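You operate a simulated robot arm through the tools that you are given. There is no shell and no other tool.

Carry out the task below with a simulated robot arm. There is one attempt and no reset: what you move stays moved.

JOB
Swap the empty oil can for spare B and prime the oiler.
Fine: oiler lever to CLOSED first; old can in the USED tray; press the button once, for one OIL cycle; CLOSED again at the end.

The check looks at the end state, three seconds after you hand in, the way a careful person would. Anything else that was tipped, shoved, dropped, spilled or broken makes it a failure.

ROBOT AND FRAMES
A 6-joint arm with a two-finger gripper, fixed in place. Base frame: the origin is at the foot of the arm, x ahead of it, y to its left, z up; the work surface is at about z = 12. Units: mm, rad, N and s.
With the tool pointing down near the work surface it reaches from about 240 to 640 mm from the base axis. Its first joint turns from -1.152 to 1.152 rad. Payload 1.37 kg.
Tool frame: the origin (TCP) lies between the finger pads and is the grasp point; the fingertips stand 22 mm ahead of it; z points along the fingers, y is the line along which they close. The gripper opens to 92 mm. The gripper's body begins 65 mm behind the TCP.
Orientation is that of the tool frame in the base frame, as [roll, pitch, yaw] about the fixed x, y, z axes, in that order (R = Rz(yaw) Ry(pitch) Rx(roll)). With the fingers straight down and closing along the base's y, the tool's x points along the base's -x, its y along +y and its z along -z.

CONTROLS
- The arm moves only by the tool step_arm. Its argument "deltas" is a list of rows, each a list of 7 numbers: the turn, a rotation vector about the tool's x, y, z in units of 120 degrees (1.0 is 120 degrees), then the shift along the tool's x, y, z in units of 400 mm (1.0 is 400 mm), then the finger opening in mm, from 0 to 92. In form: [[wx, wy, wz, x, y, z, hand], ...]. A call has 1 to 20 rows; each row is the pose to reach, as a shift and turn from the pose commanded when the call began, along the tool's axes at that moment. A call with a number of a shift or a turn outside -1 to 1 is refused whole. A row lasts 0.2 s, in which the tool goes at most 50 mm and 0.15 rad; a call with a longer step from one row to the next is refused whole, and so is a gripper value outside its range. Where a pose cannot be reached the arm comes as near as it can. A force on the tool above 40 N (or 10 N above the force at the start of the call, whichever is more), or a blocked arm, ends the call early, and 0.2 s more pass. Each finger halts on what it meets, pressing with about 26 N; the grip force reading is that of the motor and also rises with nothing between the fingers. The clock runs only during rows and for 0.2 s after the last one: add rows that repeat a pose to give the fingers time. The reply holds the time, the measured pose of the TCP, the force on the tool along the base axes, the opening and the grip force, in the units named above and with some noise, with the torque about the TCP (base axes, N m) and any sound that the robot's microphone picked up.
- Cameras (640 x 400 px; columns grow to the right, rows downward): "scene" is fixed at [30.3, -450.2, 558.7]; the picture's right is [0.60, -0.80, 0.00], its down [-0.62, -0.46, -0.64] and it looks along [0.51, 0.38, -0.77] (base axes); focal length 266 px, centre (320, 200). "wrist" rides on the gripper at [71, 19, -102] in the tool frame; the picture's right is [-0.26, 0.97, 0.00], its down [-0.75, -0.20, -0.63] and it looks along [-0.60, -0.16, 0.78] (tool axes); focal length 280 px, centre (320, 200). There is no depth. A picture from a camera that has moved, and an enlarged one, comes with that camera's place and axes in the base frame and with its lens. The place of the scene camera against the robot may be out by one fixed shift of up to 18 mm in any direction.
- capture(camera): a new picture of that camera. It takes no simulated time.
- close_up(camera, box): a new picture of the part [left, top, right, bottom] of that camera's present view, enlarged. It takes no simulated time.
- sign_off(): hands the job in; it is judged then, once.

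Places have to be worked out from the pictures, the camera data and where the tool is seen. Open the gripper and draw the arm clear of the work before you hand the job in, unless the task says otherwise.

The tools are called as a command line: name --pt "numbers of a row" for each row, then --argument value for the rest, lists and objects as JSON in quotes. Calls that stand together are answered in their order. step_arm: Moves the arm, as the interface text tells. Its arguments: {"type":"object","properties":{"deltas":{"type":"array","items":{"type":"array","items":{"type":"number"}}}},"required":["deltas"]} The other tools are called the same way: capture (camera) takes a picture; close_up (camera, box) takes an enlarged picture of a part of a camera's view; sign_off () hands the job in.

At the start:

```text
time_s: 0.0
ee_pos: [266.1, -286.9, 342.8]
orientation: [3.142, 0.001, -3.14]
ft_force: [0.2, 0.3, 0.0]
wrist_torque: [0.02, -0.01, 0.0]
grip_width: 91.9
grasp_force: 0.1
```

scene: 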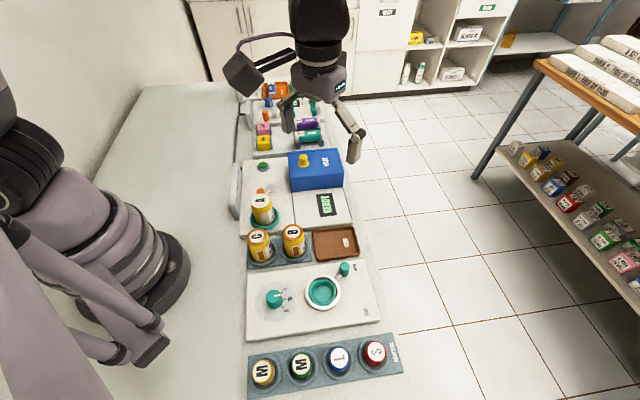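
wrist: 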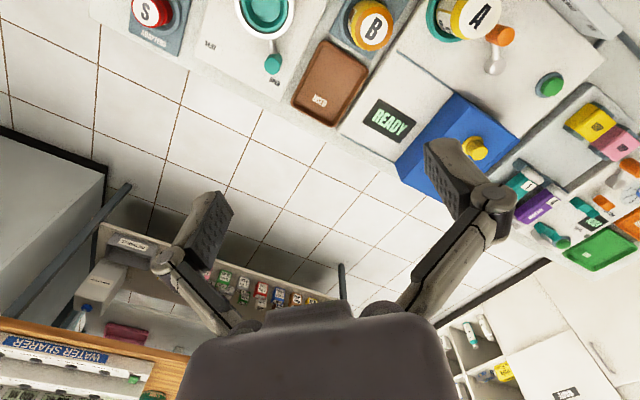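

I start by looking closely at the oiler, cans and display to identify the parts before moving anything.

close_up --camera "scene" --box '[230, 140, 390, 240]'

close_up --camera "scene" --box '[230, 220, 390, 320]'

close_up --camera "scene" --box '[230, 300, 420, 400]'

close_up --camera "scene" --box '[220, 60, 380, 160]'

close_up --camera "wrist" --box '[320, 0, 640, 200]'

```text
4.00 times, centred on (310, 190) of scene
camera zoom: at [30.3, -450.2, 558.7], right [0.6, -0.8, 0.0], down [-0.62, -0.46, -0.64], along [0.51, 0.38, -0.77], focal length 1064 px, centre (360, 240)
```

zoom: 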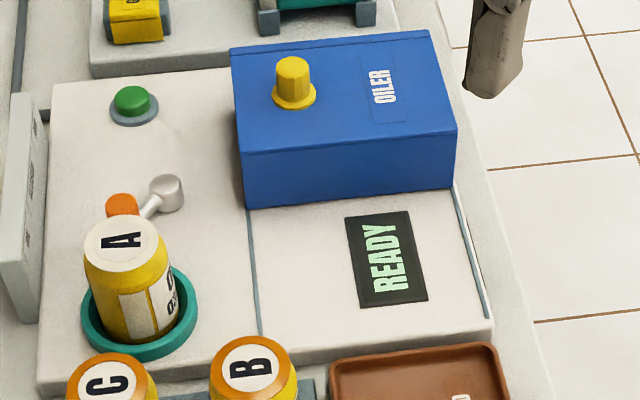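

```text
4.00 times, centred on (310, 270) of scene
camera zoom: at [30.3, -450.2, 558.7], right [0.6, -0.8, 0.0], down [-0.62, -0.46, -0.64], along [0.51, 0.38, -0.77], focal length 1064 px, centre (360, -80)
```

zoom: 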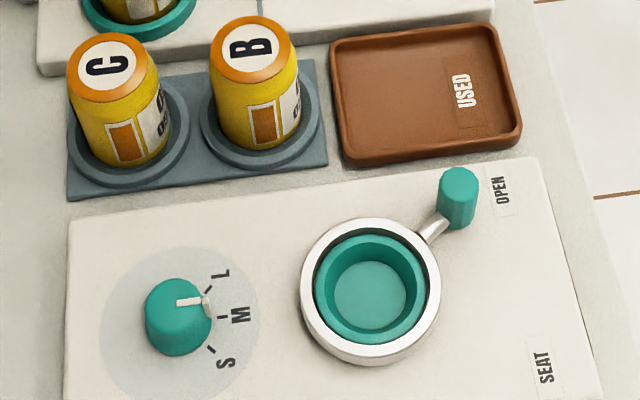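

```text
3.37 times, centred on (325, 350) of scene
camera zoom: at [30.3, -450.2, 558.7], right [0.6, -0.8, 0.0], down [-0.62, -0.46, -0.64], along [0.51, 0.38, -0.77], focal length 896 px, centre (303, -305)
```

zoom: 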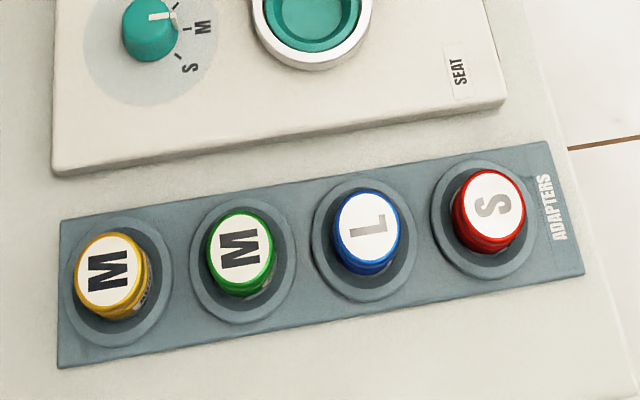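

```text
4.00 times, centred on (300, 110) of scene
camera zoom: at [30.3, -450.2, 558.7], right [0.6, -0.8, 0.0], down [-0.62, -0.46, -0.64], along [0.51, 0.38, -0.77], focal length 1064 px, centre (400, 560)
```

zoom: 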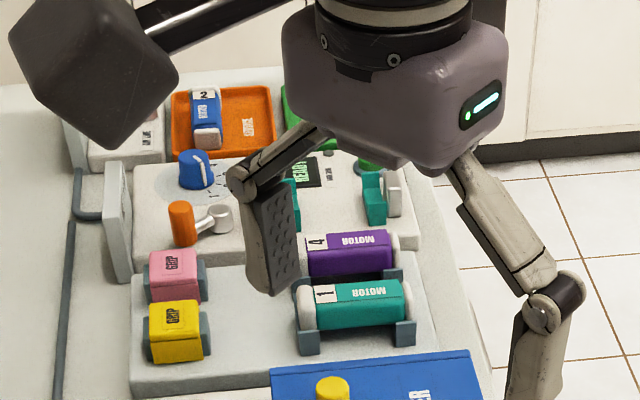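

```text
2.00 times, centred on (480, 100) of wrist
camera zoom: at [194.8, -267.1, 444.6], right [0.26, 0.96, 0.0], down [0.75, -0.2, 0.63], along [0.6, -0.16, -0.78], focal length 561 px, centre (0, 400)
```

zoom: 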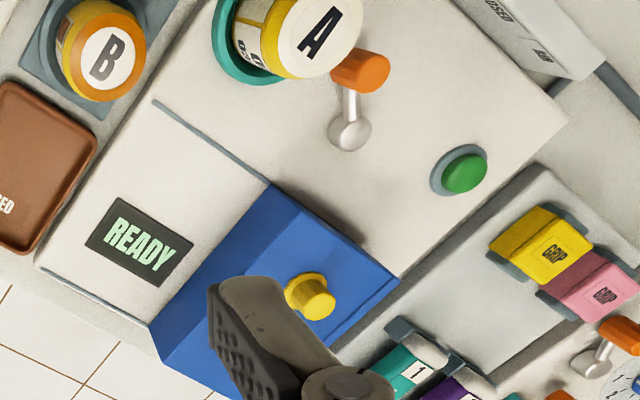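

The oiler (blue box, READY display, green button, orange lever, can A) is clear, but I need to read the lever labels and the standing plaque. I zoom on those.

close_up --camera "wrist" --box '[460, 0, 640, 112]'

close_up --camera "scene" --box '[226, 150, 306, 230]'

close_up --camera "wrist" --box '[400, 0, 520, 75]'

close_up --camera "scene" --box '[225, 215, 315, 275]'

```text
3.56 times, centred on (550, 56) of wrist
camera zoom: at [194.8, -267.1, 444.6], right [0.26, 0.96, 0.0], down [0.75, -0.2, 0.63], along [0.6, -0.16, -0.78], focal length 997 px, centre (-498, 712)
```

zoom: 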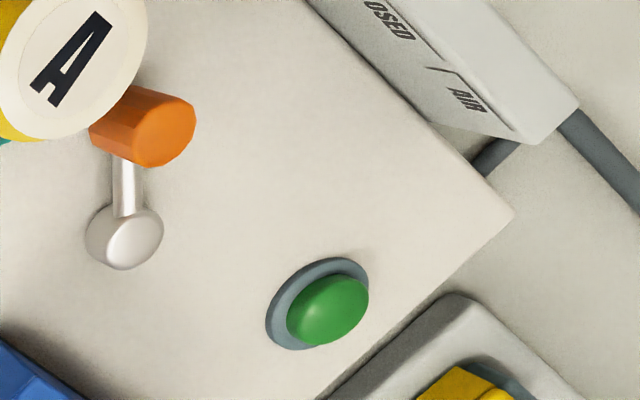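

```text
5.00 times, centred on (266, 190) of scene
camera zoom: at [30.3, -450.2, 558.7], right [0.6, -0.8, 0.0], down [-0.62, -0.46, -0.64], along [0.51, 0.38, -0.77], focal length 1330 px, centre (590, 250)
```

zoom: 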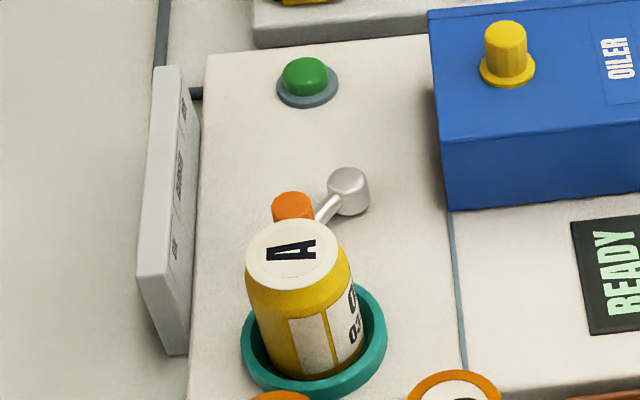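

```text
5.33 times, centred on (460, 38) of wrist
camera zoom: at [194.8, -267.1, 444.6], right [0.26, 0.96, 0.0], down [0.75, -0.2, 0.63], along [0.6, -0.16, -0.78], focal length 1495 px, centre (-427, 1067)
```

zoom: 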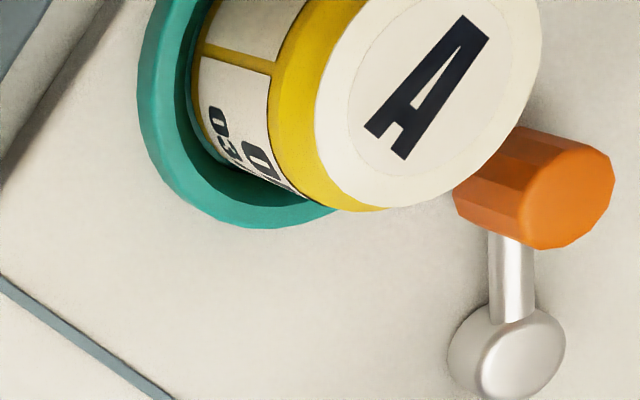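

```text
6.67 times, centred on (270, 245) of scene
camera zoom: at [30.3, -450.2, 558.7], right [0.6, -0.8, 0.0], down [-0.62, -0.46, -0.64], along [0.51, 0.38, -0.77], focal length 1774 px, centre (653, -100)
```

zoom: 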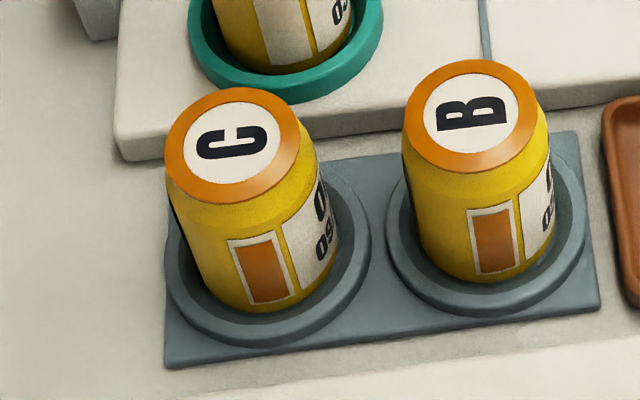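

The plaque carries AIR / CLOSED / (probably OIL) labels facing away from both cameras, so I turn the wrist about 120° and lower somewhat over free space to read it.

step_arm --pt "0 0 -0.0667 -0.0127 0.0053 0.0238 92" --pt "0 0 -0.1333 -0.0253 0.0107 0.0477 92" --pt "0 0 -0.2 -0.038 0.016 0.0715 92" --pt "0 0 -0.2667 -0.0507 0.0213 0.0953 92" --pt "0 0 -0.3333 -0.0633 0.0267 0.1192 92" --pt "0 0 -0.4 -0.076 0.032 0.143 92" --pt "0 0 -0.4667 -0.0887 0.0373 0.1668 92" --pt "0 0 -0.5333 -0.1013 0.0427 0.1907 92" --pt "0 0 -0.6 -0.114 0.048 0.2145 92" --pt "0 0 -0.6667 -0.1267 0.0533 0.2383 92" --pt "0 0 -0.7333 -0.1393 0.0587 0.2622 92" --pt "0 0 -0.8 -0.152 0.064 0.286 92" --pt "0 0 -0.8667 -0.1647 0.0693 0.3098 92" --pt "0 0 -0.9333 -0.1773 0.0747 0.3337 92" --pt "0 0 -1.0 -0.19 0.08 0.3575 92"

capture --camera "wrist"

```text
time_s: 3.2
ee_pos: [342.3, -254.7, 199.9]
orientation: [-3.142, -0.003, -1.044]
ft_force: [0.7, 0.2, 0.2]
wrist_torque: [0.0, -0.03, 0.0]
grip_width: 92.0
grasp_force: 0.0
```

```text
taken
camera wrist: at [361.0, -326.1, 301.6], right [-0.97, -0.26, 0.0], down [-0.2, 0.76, 0.62], along [-0.16, 0.6, -0.78], focal length 280 px, centre (320, 200)
```

wrist: 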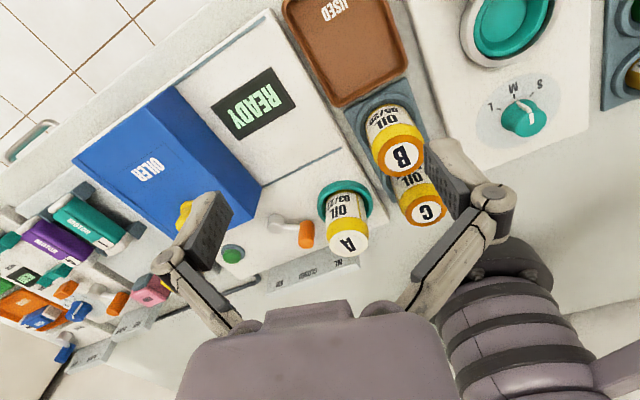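

The view is inverted but useful. I zoom in on the plaque and lever.

close_up --camera "wrist" --box '[250, 190, 370, 290]'

close_up --camera "wrist" --box '[160, 160, 400, 300]'

close_up --camera "wrist" --box '[300, 80, 460, 250]'

capture --camera "scene"

```text
4.00 times, centred on (310, 240) of wrist
camera zoom: at [361.0, -326.1, 301.6], right [-0.97, -0.26, 0.0], down [-0.2, 0.76, 0.62], along [-0.16, 0.6, -0.78], focal length 1122 px, centre (360, 40)
```

zoom: 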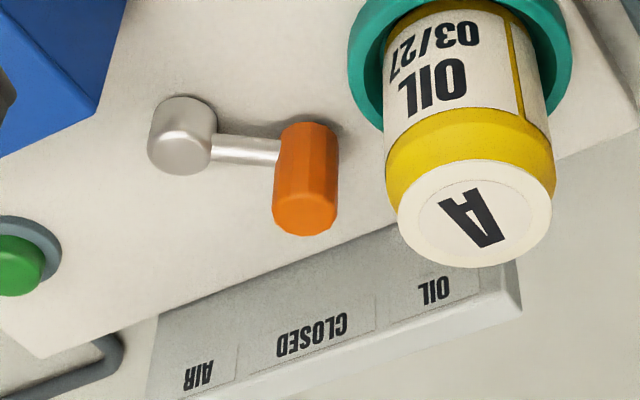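

```text
2.67 times, centred on (280, 230) of wrist
camera zoom: at [361.0, -326.1, 301.6], right [-0.97, -0.26, 0.0], down [-0.2, 0.76, 0.62], along [-0.16, 0.6, -0.78], focal length 748 px, centre (427, 120)
```

zoom: 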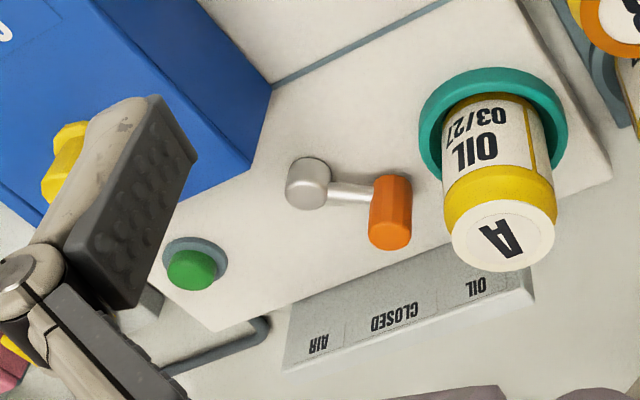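

```text
2.35 times, centred on (380, 165) of wrist
camera zoom: at [361.0, -326.1, 301.6], right [-0.97, -0.26, 0.0], down [-0.2, 0.76, 0.62], along [-0.16, 0.6, -0.78], focal length 660 px, centre (179, 282)
```

zoom: 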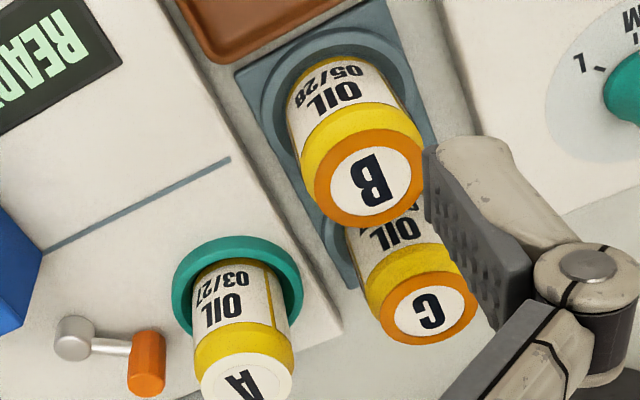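

```text
taken
```

scene: 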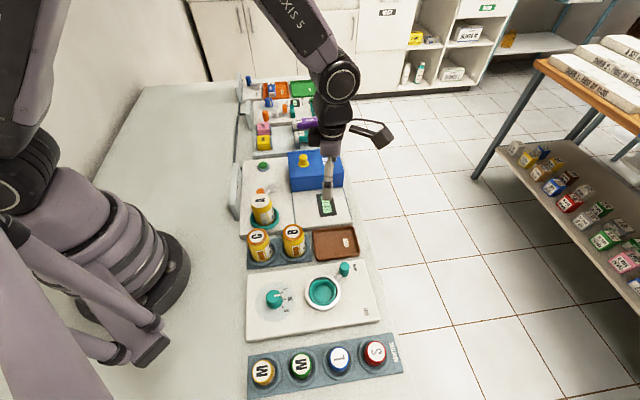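

Labels read AIR – CLOSED – OIL; the lever now points toward the OIL end. Triangulating both wrist views: pivot ≈(350,-59), handle ≈(309,-62, top z≈54), can A ≈(271,-110, top z≈88), can B ≈(255,-221, top z≈77). I move to hover over the handle at z=150 with yaw -20° for a closer view.

step_arm --pt "0 0 -0.0415 -0.0573 -0.0214 0.0156 92" --pt "0 0 -0.083 -0.1146 -0.0429 0.0313 92" --pt "0 0 -0.1245 -0.1719 -0.0643 0.0469 92" --pt "0 0 -0.166 -0.2293 -0.0858 0.0625 92" --pt "0 0 -0.2075 -0.2866 -0.1072 0.0781 92" --pt "0 0 -0.249 -0.3439 -0.1286 0.0938 92" --pt "0 0 -0.2905 -0.4012 -0.1501 0.1094 92" --pt "0 0 -0.332 -0.4585 -0.1715 0.125 92"

capture --camera "wrist"

close_up --camera "wrist" --box '[220, 50, 420, 190]'

capture --camera "scene"

```text
time_s: 5.0
ee_pos: [310.0, -61.7, 148.7]
orientation: [-3.141, -0.001, -0.352]
ft_force: [0.5, -0.6, 0.0]
wrist_torque: [0.02, 0.0, -0.03]
grip_width: 92.0
grasp_force: 0.1
```

```text
taken
camera wrist: at [369.6, -103.8, 251.2], right [-0.58, -0.82, 0.0], down [-0.64, 0.45, 0.62], along [-0.51, 0.36, -0.78], focal length 280 px, centre (320, 200)
```

wrist: 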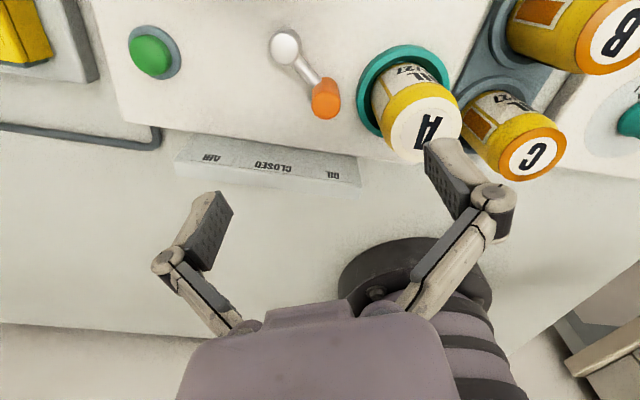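

```text
2.86 times, centred on (320, 120) of wrist
camera zoom: at [369.6, -103.8, 251.2], right [-0.58, -0.82, 0.0], down [-0.64, 0.45, 0.62], along [-0.51, 0.36, -0.78], focal length 801 px, centre (320, 429)
```

zoom: 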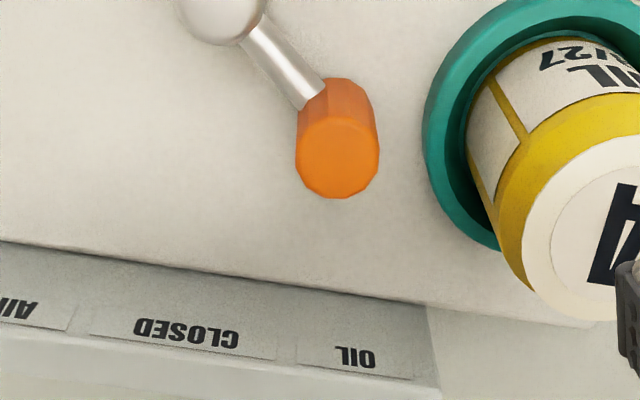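

```text
taken
```

scene: 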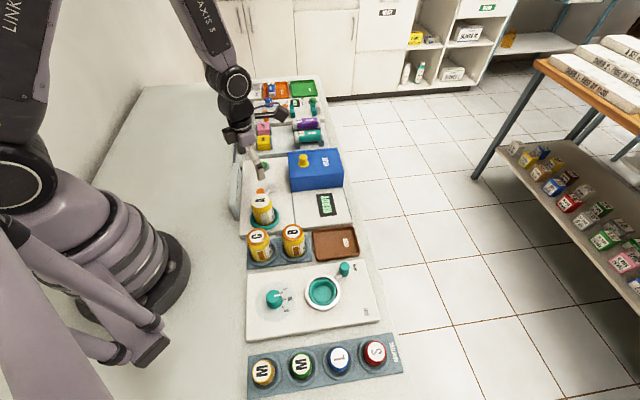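

The closer view gives handle ≈(309,-66), Ø≈20 mm, top z≈58; pivot ≈(350.5,-62); CLOSED is square to the plaque (lever direction 135°), lever now at ≈185°. I lower to just above the handle with a 34 mm opening and re-check.

step_arm --pt "0 0 -0.02 0.0005 0.002 0.025 75" --pt "0 0 -0.04 0.001 0.004 0.055 58" --pt "0 0 -0.06 0.0015 0.006 0.085 44" --pt "0 0 -0.08 0.002 0.008 0.115 34" --pt "0 0 -0.1 0.0025 0.0103 0.145 34" --pt "0 0 -0.1 0.0025 0.0103 0.145 34"

capture --camera "wrist"

close_up --camera "scene" --box '[226, 130, 306, 230]'

```text
time_s: 6.4
ee_pos: [309.2, -64.2, 91.0]
orientation: [3.139, -0.001, -0.142]
ft_force: [0.8, -0.4, 0.4]
wrist_torque: [0.02, 0.02, 0.01]
grip_width: 34.2
grasp_force: 0.0
```

```text
taken
camera wrist: at [376.2, -94.0, 193.2], right [-0.4, -0.92, 0.0], down [-0.72, 0.31, 0.62], along [-0.57, 0.25, -0.78], focal length 280 px, centre (320, 200)
```

wrist: 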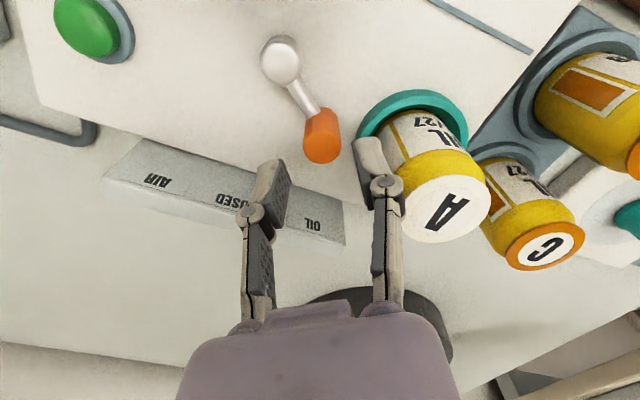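

```text
4.00 times, centred on (266, 180) of scene
camera zoom: at [30.3, -450.2, 558.7], right [0.6, -0.8, 0.0], down [-0.62, -0.46, -0.64], along [0.51, 0.38, -0.77], focal length 1064 px, centre (536, 280)
```

zoom: 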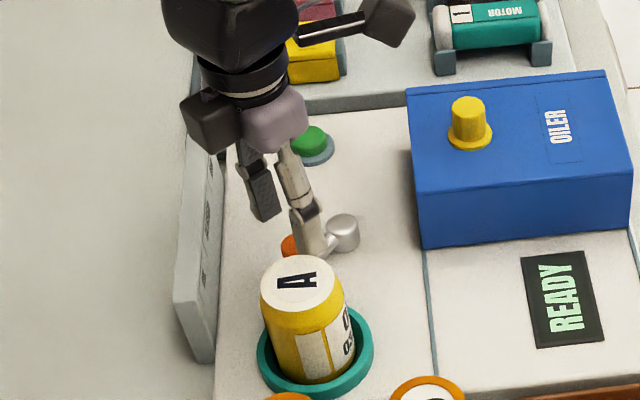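

The handle top reads (309,-66.5), directly beneath the tool. I descend 31 mm straight down (fingertips to z≈38, above the rod) and close on the handle.

step_arm --pt "0 0 0 0 0.0015 0.025 34" --pt "0 0 0 0 0.0015 0.05 34" --pt "0 0 0 0 0.0015 0.0775 34" --pt "0 0 0 0 0.0015 0.0775 34" --pt "0 0 0 0 0.0015 0.0775 24" --pt "0 0 0 0 0.0015 0.0775 16" --pt "0 0 0 0 0.0015 0.0775 14"

capture --camera "wrist"

close_up --camera "scene" --box '[226, 130, 306, 230]'

```text
time_s: 8.0
ee_pos: [309.6, -65.6, 61.6]
orientation: [-3.131, 0.004, -0.143]
ft_force: [-1.7, -1.1, -2.2]
wrist_torque: [-0.08, 0.11, -0.04]
grip_width: 20.0
grasp_force: 27.8
```

```text
taken
camera wrist: at [378.1, -96.5, 162.6], right [-0.4, -0.92, -0.01], down [-0.72, 0.3, 0.63], along [-0.57, 0.26, -0.78], focal length 280 px, centre (320, 200)
```

wrist: 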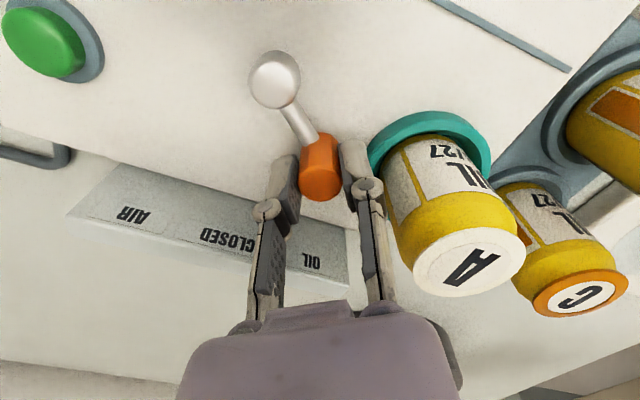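

```text
4.00 times, centred on (266, 180) of scene
camera zoom: at [30.3, -450.2, 558.7], right [0.6, -0.8, 0.0], down [-0.62, -0.46, -0.64], along [0.51, 0.38, -0.77], focal length 1064 px, centre (536, 280)
```

zoom: 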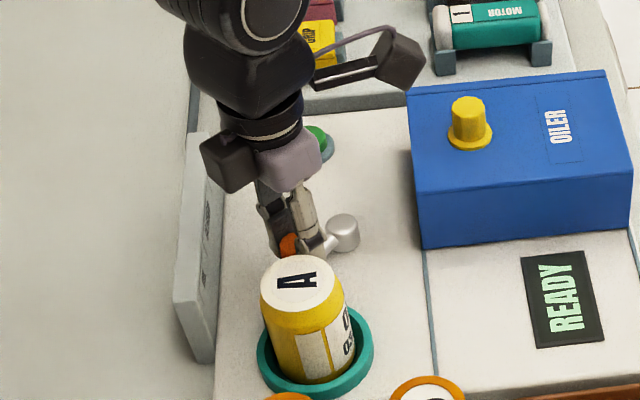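

Gripped at 20 mm width. I swing it half way (25°) along the 42.5 mm arc about the pivot, turning the tool with the lever, and check forces.

step_arm --pt "0 0 0.0521 -0.002 -0.0114 0 14" --pt "0 0 0.1042 -0.0028 -0.023 0 14" --pt "0 0 0.1563 -0.0023 -0.0345 0 14" --pt "0 0 0.2083 -0.0005 -0.046 0 14"

close_up --camera "wrist" --box '[200, 20, 440, 250]'

```text
time_s: 9.0
ee_pos: [312.9, -47.9, 60.4]
orientation: [-3.14, -0.005, -0.582]
ft_force: [2.4, -1.4, 16.4]
wrist_torque: [-0.3, -0.49, -0.01]
grip_width: 20.3
grasp_force: 27.8
```

```text
1.74 times, centred on (320, 135) of wrist
camera zoom: at [360.8, -103.2, 163.1], right [-0.75, -0.66, 0.0], down [-0.52, 0.59, 0.62], along [-0.41, 0.47, -0.78], focal length 488 px, centre (320, 313)
```

zoom: 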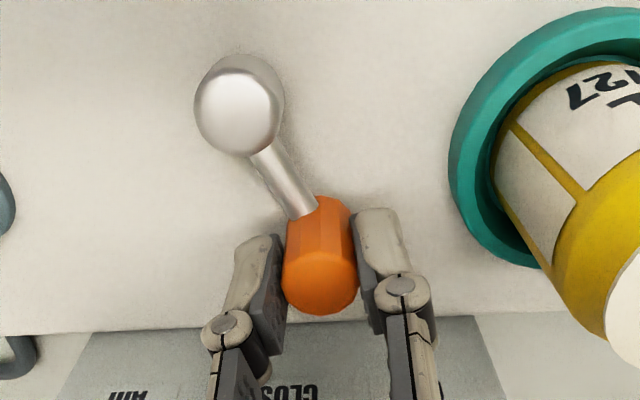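

Half way, low lateral force, lever following. I continue the remaining 25° to CLOSED.

step_arm --pt "0 0 0.0521 -0.002 -0.0114 0 14" --pt "0 0 0.1042 -0.0028 -0.023 0 14" --pt "0 0 0.1563 -0.0023 -0.0345 0 14" --pt "0 0 0.2083 -0.0005 -0.046 0 14" --pt "0 0 0.2083 -0.0005 -0.046 0 14"

close_up --camera "wrist" --box '[160, 0, 480, 250]'

close_up --camera "scene" --box '[226, 130, 346, 230]'

```text
time_s: 10.2
ee_pos: [321.3, -33.2, 60.0]
orientation: [-3.14, -0.002, -1.017]
ft_force: [4.4, -0.8, 16.6]
wrist_torque: [0.05, -0.01, 0.01]
grip_width: 20.0
grasp_force: 27.7
```

```text
1.60 times, centred on (320, 125) of wrist
camera zoom: at [342.2, -103.5, 162.9], right [-0.96, -0.28, 0.0], down [-0.22, 0.75, 0.62], along [-0.18, 0.6, -0.78], focal length 449 px, centre (320, 320)
```

zoom: 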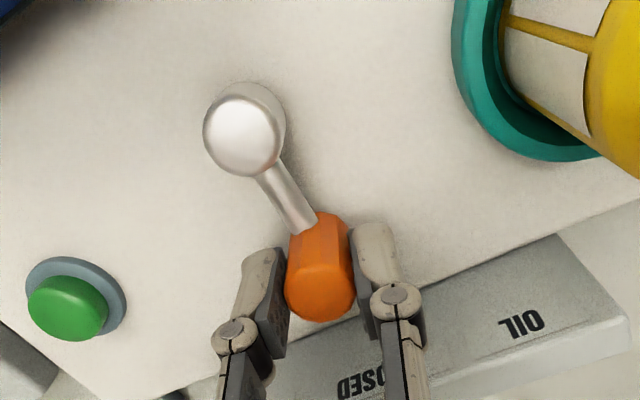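

```text
4.00 times, centred on (286, 180) of scene
camera zoom: at [30.2, -450.2, 558.7], right [0.6, -0.8, 0.0], down [-0.62, -0.46, -0.64], along [0.51, 0.38, -0.77], focal length 1064 px, centre (456, 280)
```

zoom: 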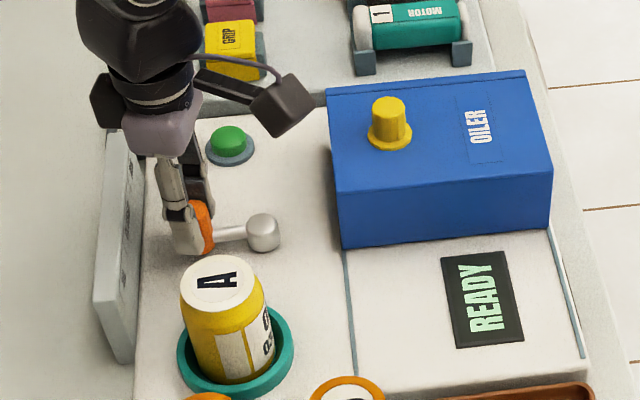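

Lever now points square to the plaque at CLOSED. I release, and rise straight up before checking it stays.

step_arm --pt "0 0 0 0 0 0 26" --pt "0 0 0 0 0 0 36" --pt "0 0 0 0 0 0 36" --pt "0 0 0 0 0 -0.05 36" --pt "0 0 0 0 0 -0.1 36" --pt "0 0 0 0 0 -0.15 36" --pt "0 0 0 0 0 -0.22 36" --pt "0 0 0 0 0 -0.3 36"

capture --camera "wrist"

close_up --camera "wrist" --box '[200, 0, 440, 200]'

close_up --camera "scene" --box '[226, 130, 346, 230]'

```text
time_s: 12.0
ee_pos: [321.3, -32.6, 182.7]
orientation: [3.141, -0.003, -1.017]
ft_force: [-0.1, -0.6, 0.4]
wrist_torque: [-0.01, -0.02, -0.04]
grip_width: 36.2
grasp_force: 0.1
```

```text
taken
camera wrist: at [342.7, -103.1, 284.6], right [-0.96, -0.29, 0.0], down [-0.22, 0.75, 0.62], along [-0.18, 0.6, -0.78], focal length 280 px, centre (320, 200)
```

wrist: 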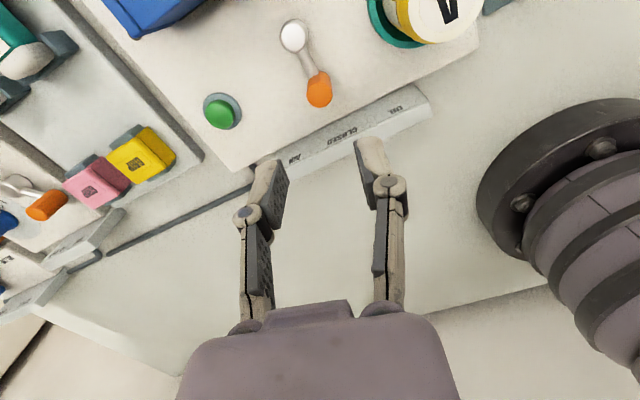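

```text
2.00 times, centred on (320, 100) of wrist
camera zoom: at [342.7, -103.1, 284.6], right [-0.96, -0.29, 0.0], down [-0.22, 0.75, 0.62], along [-0.18, 0.6, -0.78], focal length 561 px, centre (320, 400)
```

zoom: 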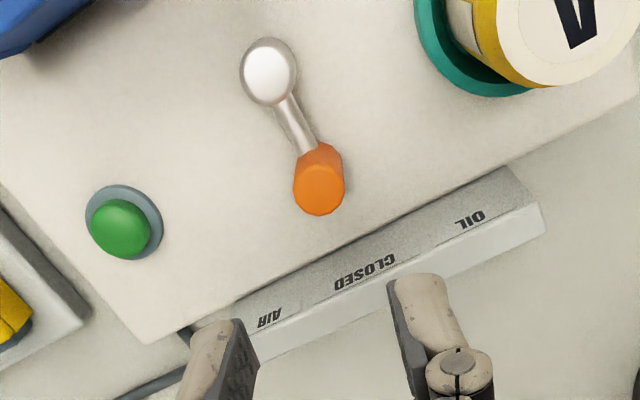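

```text
4.00 times, centred on (286, 180) of scene
camera zoom: at [30.3, -450.2, 558.7], right [0.6, -0.8, 0.0], down [-0.62, -0.46, -0.64], along [0.51, 0.38, -0.77], focal length 1064 px, centre (456, 280)
```

zoom: 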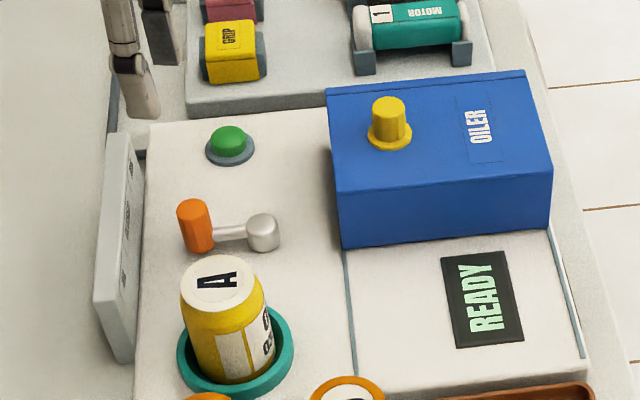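

CLOSED is confirmed (lever at ≈135.7°) and stayed after release; the display still says READY. Next I hover above can A with yaw -45° to localise it precisely before gripping.

step_arm --pt "0 0 -0.02 0.0197 0.0417 0.01 50" --pt "0 0 -0.045 0.0394 0.0835 0.02 60" --pt "0 0 -0.065 0.0591 0.1252 0.03 72" --pt "0 0 -0.09 0.0788 0.167 0.04 72" --pt "0 0 -0.109 0.0985 0.2087 0.05 72" --pt "0 0 -0.109 0.0985 0.2087 0.05 72"

capture --camera "wrist"

close_up --camera "wrist" --box '[240, 20, 400, 200]'

close_up --camera "scene" --box '[226, 130, 346, 230]'

```text
time_s: 13.4
ee_pos: [267.4, -110.2, 161.2]
orientation: [-3.141, -0.003, -0.786]
ft_force: [0.1, 0.1, -1.1]
wrist_torque: [-0.03, 0.03, -0.01]
grip_width: 72.2
grasp_force: 0.0
```

```text
taken
camera wrist: at [305.8, -174.2, 262.9], right [-0.87, -0.5, 0.0], down [-0.39, 0.68, 0.62], along [-0.31, 0.54, -0.78], focal length 280 px, centre (320, 200)
```

wrist: 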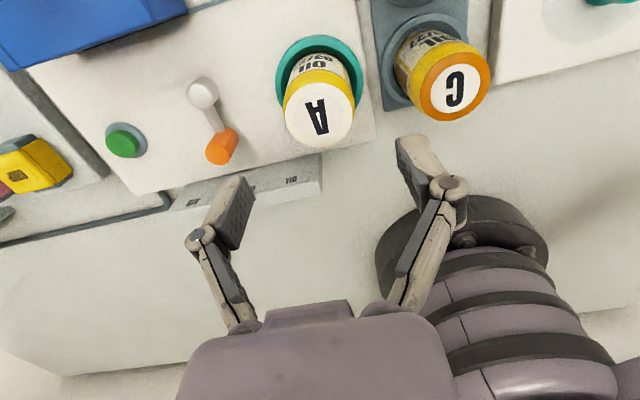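

```text
2.22 times, centred on (320, 110) of wrist
camera zoom: at [305.8, -174.2, 262.9], right [-0.87, -0.5, 0.0], down [-0.39, 0.68, 0.62], along [-0.31, 0.54, -0.78], focal length 623 px, centre (320, 400)
```

zoom: 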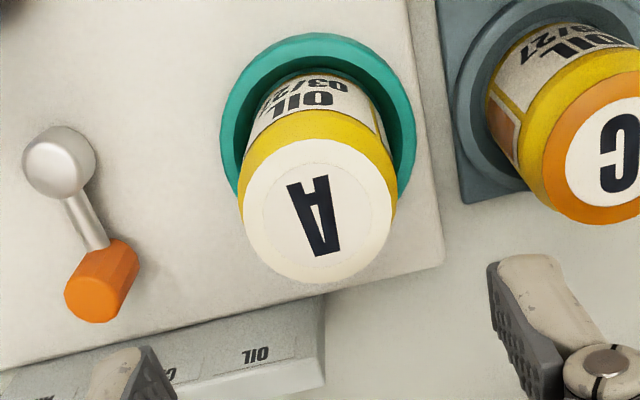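

```text
4.00 times, centred on (286, 180) of scene
camera zoom: at [30.2, -450.2, 558.7], right [0.6, -0.8, 0.0], down [-0.62, -0.46, -0.64], along [0.51, 0.38, -0.77], focal length 1064 px, centre (456, 280)
```

zoom: 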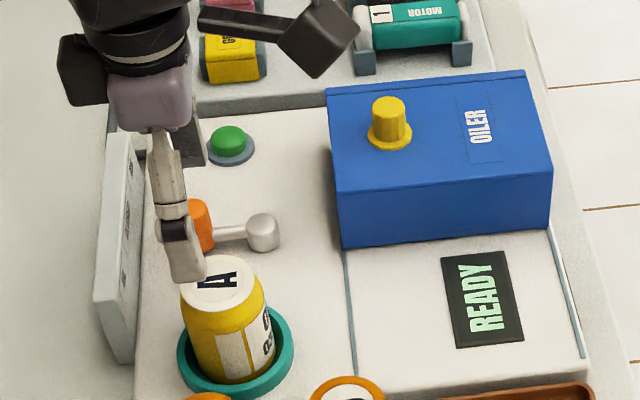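

Can A's axis works out near (272.5,-116.5) with top z≈90. I shift over it and descend to z≈125, still above the can, to verify centring from close range.

step_arm --pt "0 0 0 0.0083 0.0021 0.03 72" --pt "0 0 0 0.0165 0.0043 0.06 72" --pt "0 0 0 0.0165 0.0043 0.09 72" --pt "0 0 0 0.0165 0.0043 0.09 72"

capture --camera "wrist"

close_up --camera "wrist" --box '[230, 40, 410, 220]'

close_up --camera "scene" --box '[226, 130, 346, 230]'

```text
time_s: 14.4
ee_pos: [272.3, -115.2, 123.7]
orientation: [3.141, -0.003, -0.788]
ft_force: [0.4, -0.2, -0.6]
wrist_torque: [0.0, 0.02, 0.01]
grip_width: 71.8
grasp_force: 0.0
```

```text
taken
camera wrist: at [310.1, -179.4, 226.3], right [-0.87, -0.5, 0.0], down [-0.39, 0.68, 0.62], along [-0.31, 0.54, -0.78], focal length 280 px, centre (320, 200)
```

wrist: 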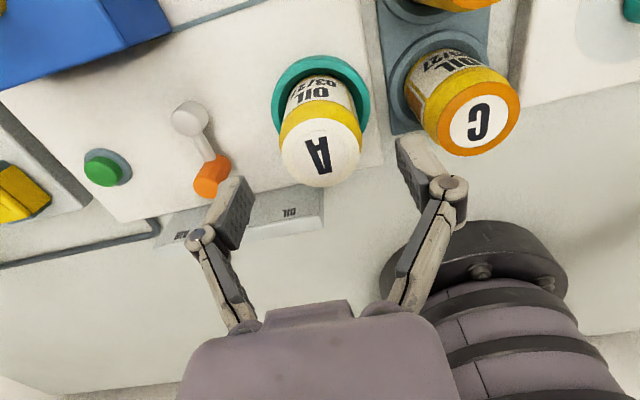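

```text
2.22 times, centred on (320, 130) of wrist
camera zoom: at [310.1, -179.4, 226.3], right [-0.87, -0.5, 0.0], down [-0.39, 0.68, 0.62], along [-0.31, 0.54, -0.78], focal length 623 px, centre (320, 356)
```

zoom: 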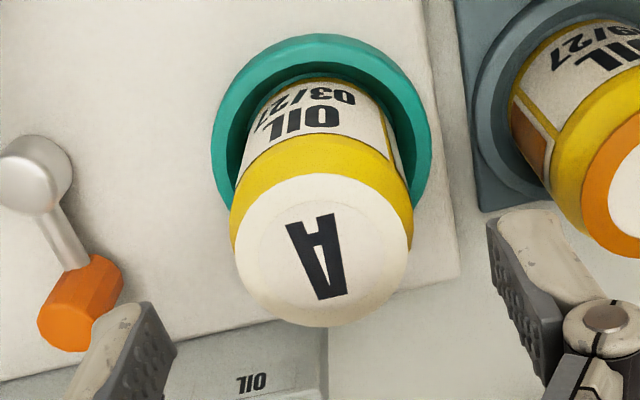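

```text
4.00 times, centred on (286, 180) of scene
camera zoom: at [30.3, -450.2, 558.7], right [0.6, -0.8, 0.0], down [-0.62, -0.46, -0.64], along [0.51, 0.38, -0.77], focal length 1064 px, centre (456, 280)
```

zoom: 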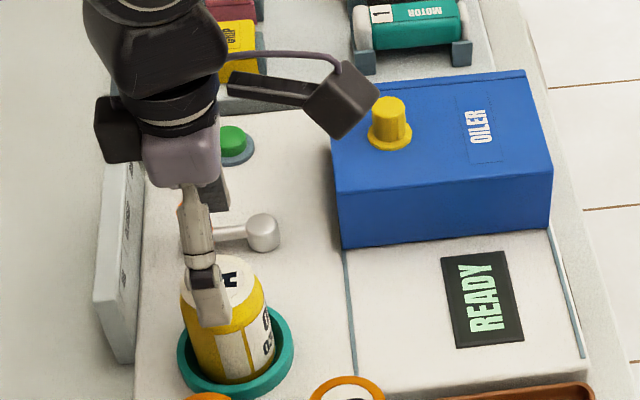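

Both views agree: can A axis (272.6,-114.8), top z≈90, seat ring top ≈25; the tool is within 1–2 mm of it. I descend straight to z≈62 and close on the can body.

step_arm --pt "0 0 0 -0.0028 -0.0007 0.04 72" --pt "0 0 0 -0.0028 -0.0007 0.08 72" --pt "0 0 0 -0.0028 -0.0007 0.12 72" --pt "0 0 0 -0.0028 -0.0007 0.155 72" --pt "0 0 0 -0.0028 -0.0007 0.155 60" --pt "0 0 0 -0.0028 -0.0007 0.155 48" --pt "0 0 0 -0.0028 -0.0007 0.155 40" --pt "0 0 0 -0.0028 -0.0007 0.155 38"

capture --camera "wrist"

close_up --camera "scene" --box '[226, 130, 346, 230]'

```text
time_s: 16.2
ee_pos: [272.6, -115.0, 62.5]
orientation: [-3.141, -0.001, -0.786]
ft_force: [-0.5, -0.2, -1.0]
wrist_torque: [-0.03, 0.02, -0.02]
grip_width: 47.0
grasp_force: 26.1
```

```text
taken
camera wrist: at [310.2, -178.8, 164.9], right [-0.87, -0.5, 0.0], down [-0.39, 0.68, 0.62], along [-0.31, 0.54, -0.78], focal length 280 px, centre (320, 200)
```

wrist: 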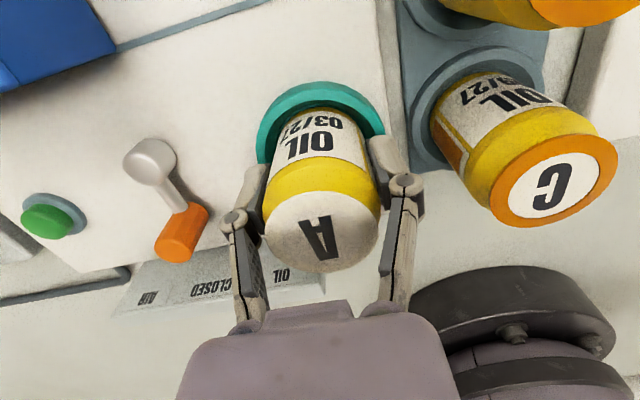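

```text
4.00 times, centred on (286, 180) of scene
camera zoom: at [30.3, -450.2, 558.7], right [0.6, -0.8, 0.0], down [-0.62, -0.46, -0.64], along [0.51, 0.38, -0.77], focal length 1064 px, centre (456, 280)
```

zoom: 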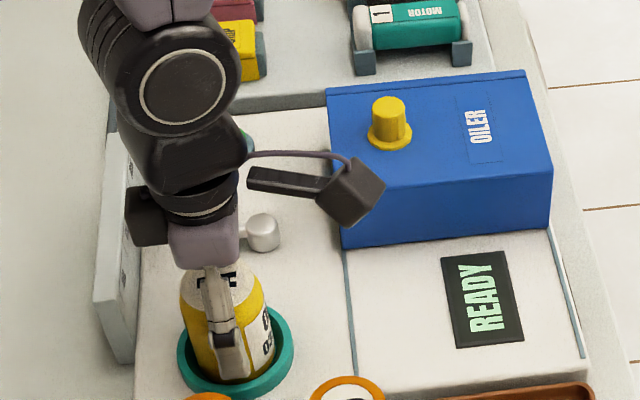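

Gripped at 47 mm with negligible side force. I lift slowly 24 mm first and watch the force in case it is retained.

step_arm --pt "0 0 0 0 0 -0.01 38" --pt "0 0 0 0 0 -0.02 38" --pt "0 0 0 0 0 -0.03 38" --pt "0 0 0 0 0 -0.045 38" --pt "0 0 0 0 0 -0.06 38"

close_up --camera "scene" --box '[226, 130, 346, 230]'

```text
time_s: 17.4
ee_pos: [272.4, -114.8, 85.3]
orientation: [-3.141, -0.001, -0.786]
ft_force: [-0.1, -0.7, -0.5]
wrist_torque: [0.01, 0.0, 0.01]
grip_width: 47.2
grasp_force: 24.3
```

```text
4.00 times, centred on (286, 180) of scene
camera zoom: at [30.3, -450.2, 558.7], right [0.6, -0.8, 0.0], down [-0.62, -0.46, -0.64], along [0.51, 0.38, -0.77], focal length 1064 px, centre (456, 280)
```

zoom: 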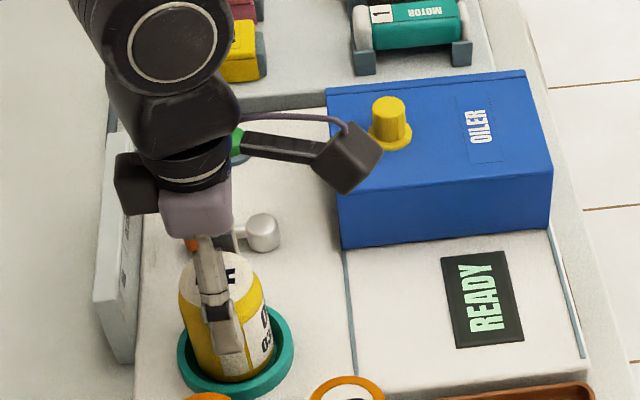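

The scene view is ambiguous about whether the can rose with the fingers; I check from the wrist camera.

capture --camera "wrist"

close_up --camera "scene" --box '[240, 180, 300, 230]'

```text
taken
camera wrist: at [310.9, -178.4, 188.2], right [-0.87, -0.5, 0.0], down [-0.39, 0.68, 0.62], along [-0.31, 0.54, -0.78], focal length 280 px, centre (320, 200)
```

wrist: 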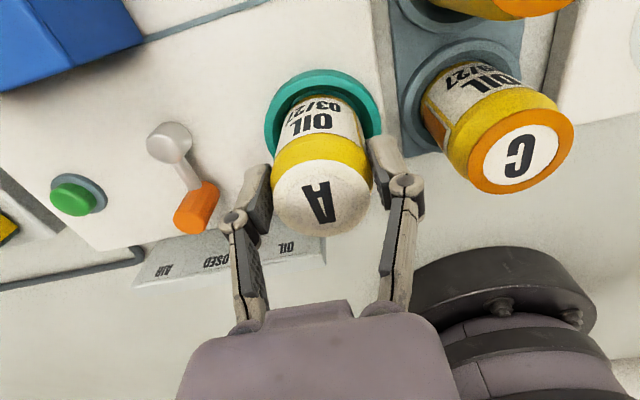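

```text
8.00 times, centred on (270, 205) of scene
camera zoom: at [30.3, -450.2, 558.7], right [0.6, -0.8, 0.0], down [-0.62, -0.46, -0.64], along [0.51, 0.38, -0.77], focal length 2129 px, centre (720, 160)
```

zoom: 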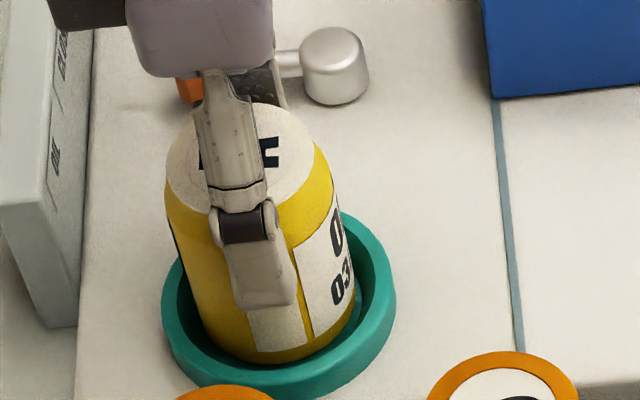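

The can's top is still at z≈91: it did not come up, the pads slid on it, so the seat is retaining it. I open, go back down and re-grip, then pull only 2 mm to read the holding force.

step_arm --pt "0 0 0 0 0 0 56" --pt "0 0 0 0 0 0 56" --pt "0 0 0 0 0 0.03 56" --pt "0 0 0 0 0 0.06 56" --pt "0 0 0 0 0 0.0625 50" --pt "0 0 0 0 0 0.0625 40" --pt "0 0 0 0 0 0.0625 30" --pt "0 0 0 0 0 0.0625 30"

step_arm --pt "0 0 0 0 0 -0.0025 30" --pt "0 0 0 0 0 -0.005 30"

```text
time_s: 19.2
ee_pos: [272.9, -116.6, 61.5]
orientation: [3.14, -0.004, -0.787]
ft_force: [0.4, -1.0, 3.0]
wrist_torque: [-0.09, 0.05, 0.03]
grip_width: 47.2
grasp_force: 25.8
```

```text
time_s: 19.8
ee_pos: [274.0, -114.8, 62.6]
orientation: [-3.141, -0.003, -0.789]
ft_force: [0.0, 0.6, -0.5]
wrist_torque: [0.01, 0.02, -0.01]
grip_width: 47.0
grasp_force: 25.9
```

Only 2.5 N change after a 2 mm pull; I pull a bit further in small steps, reading force each time.

step_arm --pt "0 0 0 0 0 -0.005 30"

step_arm --pt "0 0 0 0 0 -0.005 30"

step_arm --pt "0 0 0 0 0 -0.005 30"

capture --camera "wrist"

close_up --camera "scene" --box '[240, 180, 300, 230]'

```text
time_s: 20.2
ee_pos: [273.7, -114.2, 65.9]
orientation: [-3.141, -0.002, -0.787]
ft_force: [0.9, 0.2, -1.1]
wrist_torque: [-0.01, 0.0, -0.03]
grip_width: 47.2
grasp_force: 25.8
```

```text
time_s: 20.6
ee_pos: [273.8, -114.4, 66.2]
orientation: [3.141, -0.002, -0.789]
ft_force: [-0.5, 0.6, -0.9]
wrist_torque: [0.01, 0.02, 0.02]
grip_width: 46.9
grasp_force: 26.0
```

```text
time_s: 21.0
ee_pos: [273.6, -114.0, 69.0]
orientation: [3.14, -0.003, -0.787]
ft_force: [-0.3, -0.2, -0.9]
wrist_torque: [0.03, 0.0, -0.02]
grip_width: 47.2
grasp_force: 26.1
```

```text
taken
camera wrist: at [310.7, -178.9, 171.3], right [-0.87, -0.5, 0.0], down [-0.39, 0.68, 0.62], along [-0.31, 0.54, -0.78], focal length 280 px, centre (320, 200)
```

wrist: 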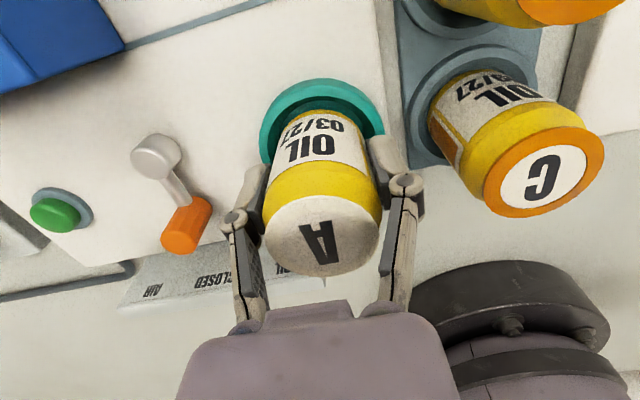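

```text
8.00 times, centred on (270, 205) of scene
camera zoom: at [30.3, -450.2, 558.7], right [0.6, -0.8, 0.0], down [-0.62, -0.46, -0.64], along [0.51, 0.38, -0.77], focal length 2129 px, centre (720, 160)
```

zoom: 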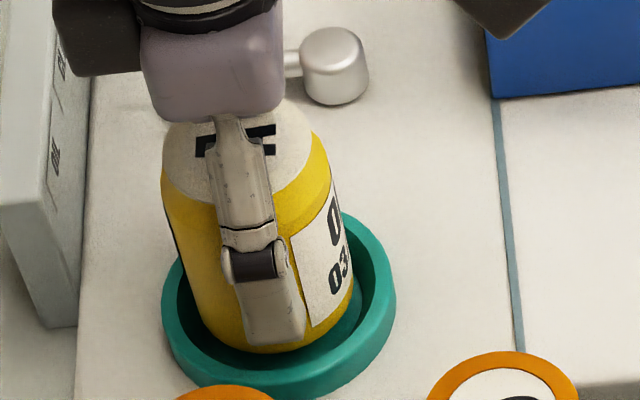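

This time the can is moving up with the gripper (top still 28 mm above the TCP). I keep lifting gently and check for slip.

step_arm --pt "0 0 0 0 0 -0.005 30" --pt "0 0 0 0 0 -0.01 30" --pt "0 0 0 0 0 -0.015 30" --pt "0 0 0 0 0 -0.02 30" --pt "0 0 0 0 0 -0.025 30"

capture --camera "wrist"

close_up --camera "scene" --box '[240, 180, 300, 230]'

```text
time_s: 22.2
ee_pos: [274.1, -115.4, 79.9]
orientation: [3.141, -0.002, -0.787]
ft_force: [-0.3, 0.0, 0.0]
wrist_torque: [-0.01, 0.01, 0.0]
grip_width: 47.0
grasp_force: 25.9
```

```text
taken
camera wrist: at [311.2, -178.8, 181.9], right [-0.87, -0.5, 0.0], down [-0.39, 0.68, 0.62], along [-0.31, 0.54, -0.78], focal length 280 px, centre (320, 200)
```

wrist: 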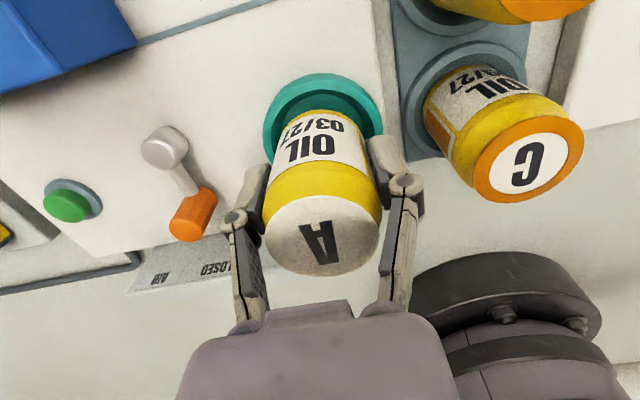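

```text
8.00 times, centred on (270, 205) of scene
camera zoom: at [30.3, -450.2, 558.7], right [0.6, -0.8, 0.0], down [-0.62, -0.46, -0.64], along [0.51, 0.38, -0.77], focal length 2129 px, centre (720, 160)
```

zoom: 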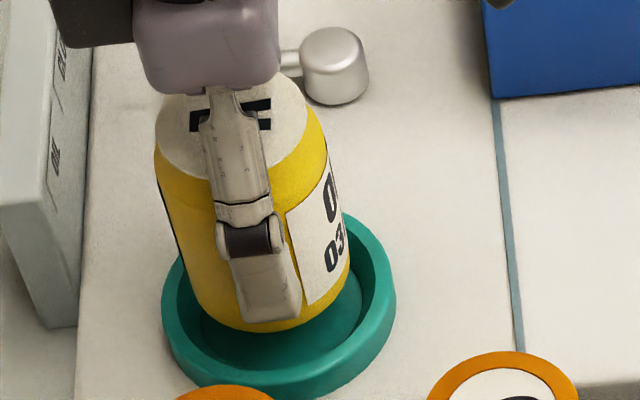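

Can A is lifting out cleanly without slip. I continue straight up to z≈140 so its base clears the spares before traversing.

step_arm --pt "0 0 0 0 0 -0.0125 30" --pt "0 0 0 0 0 -0.03 30" --pt "0 0 0 0 0 -0.05 30" --pt "0 0 0 0 0 -0.07 30" --pt "0 0 0 0 0 -0.09 30" --pt "0 0 0 0 0 -0.11 30" --pt "0 0 0 0 0 -0.13 30" --pt "0 0 0 0 0 -0.15 30"

capture --camera "wrist"

capture --camera "scene"

```text
time_s: 24.0
ee_pos: [273.4, -116.0, 138.8]
orientation: [3.141, 0.0, -0.787]
ft_force: [-0.8, 0.1, -1.1]
wrist_torque: [0.01, 0.03, -0.01]
grip_width: 47.1
grasp_force: 26.0
```

```text
taken
camera wrist: at [310.8, -179.3, 241.8], right [-0.87, -0.5, 0.0], down [-0.39, 0.68, 0.62], along [-0.31, 0.54, -0.78], focal length 280 px, centre (320, 200)
```

wrist: 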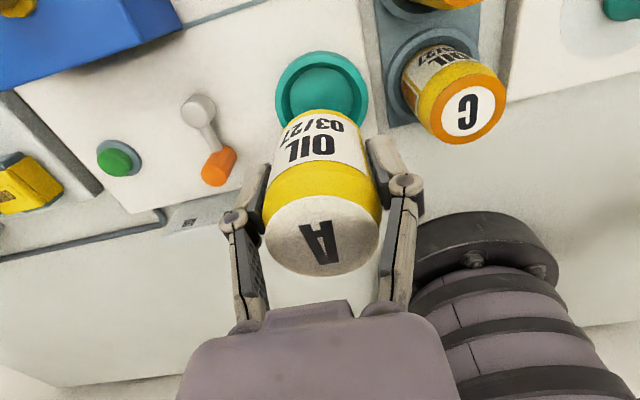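

```text
taken
```

scene: 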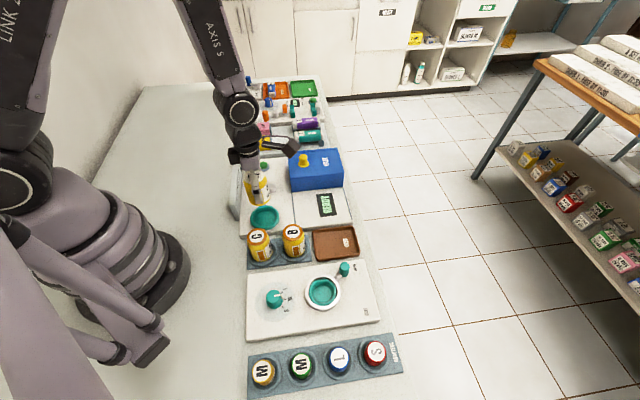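

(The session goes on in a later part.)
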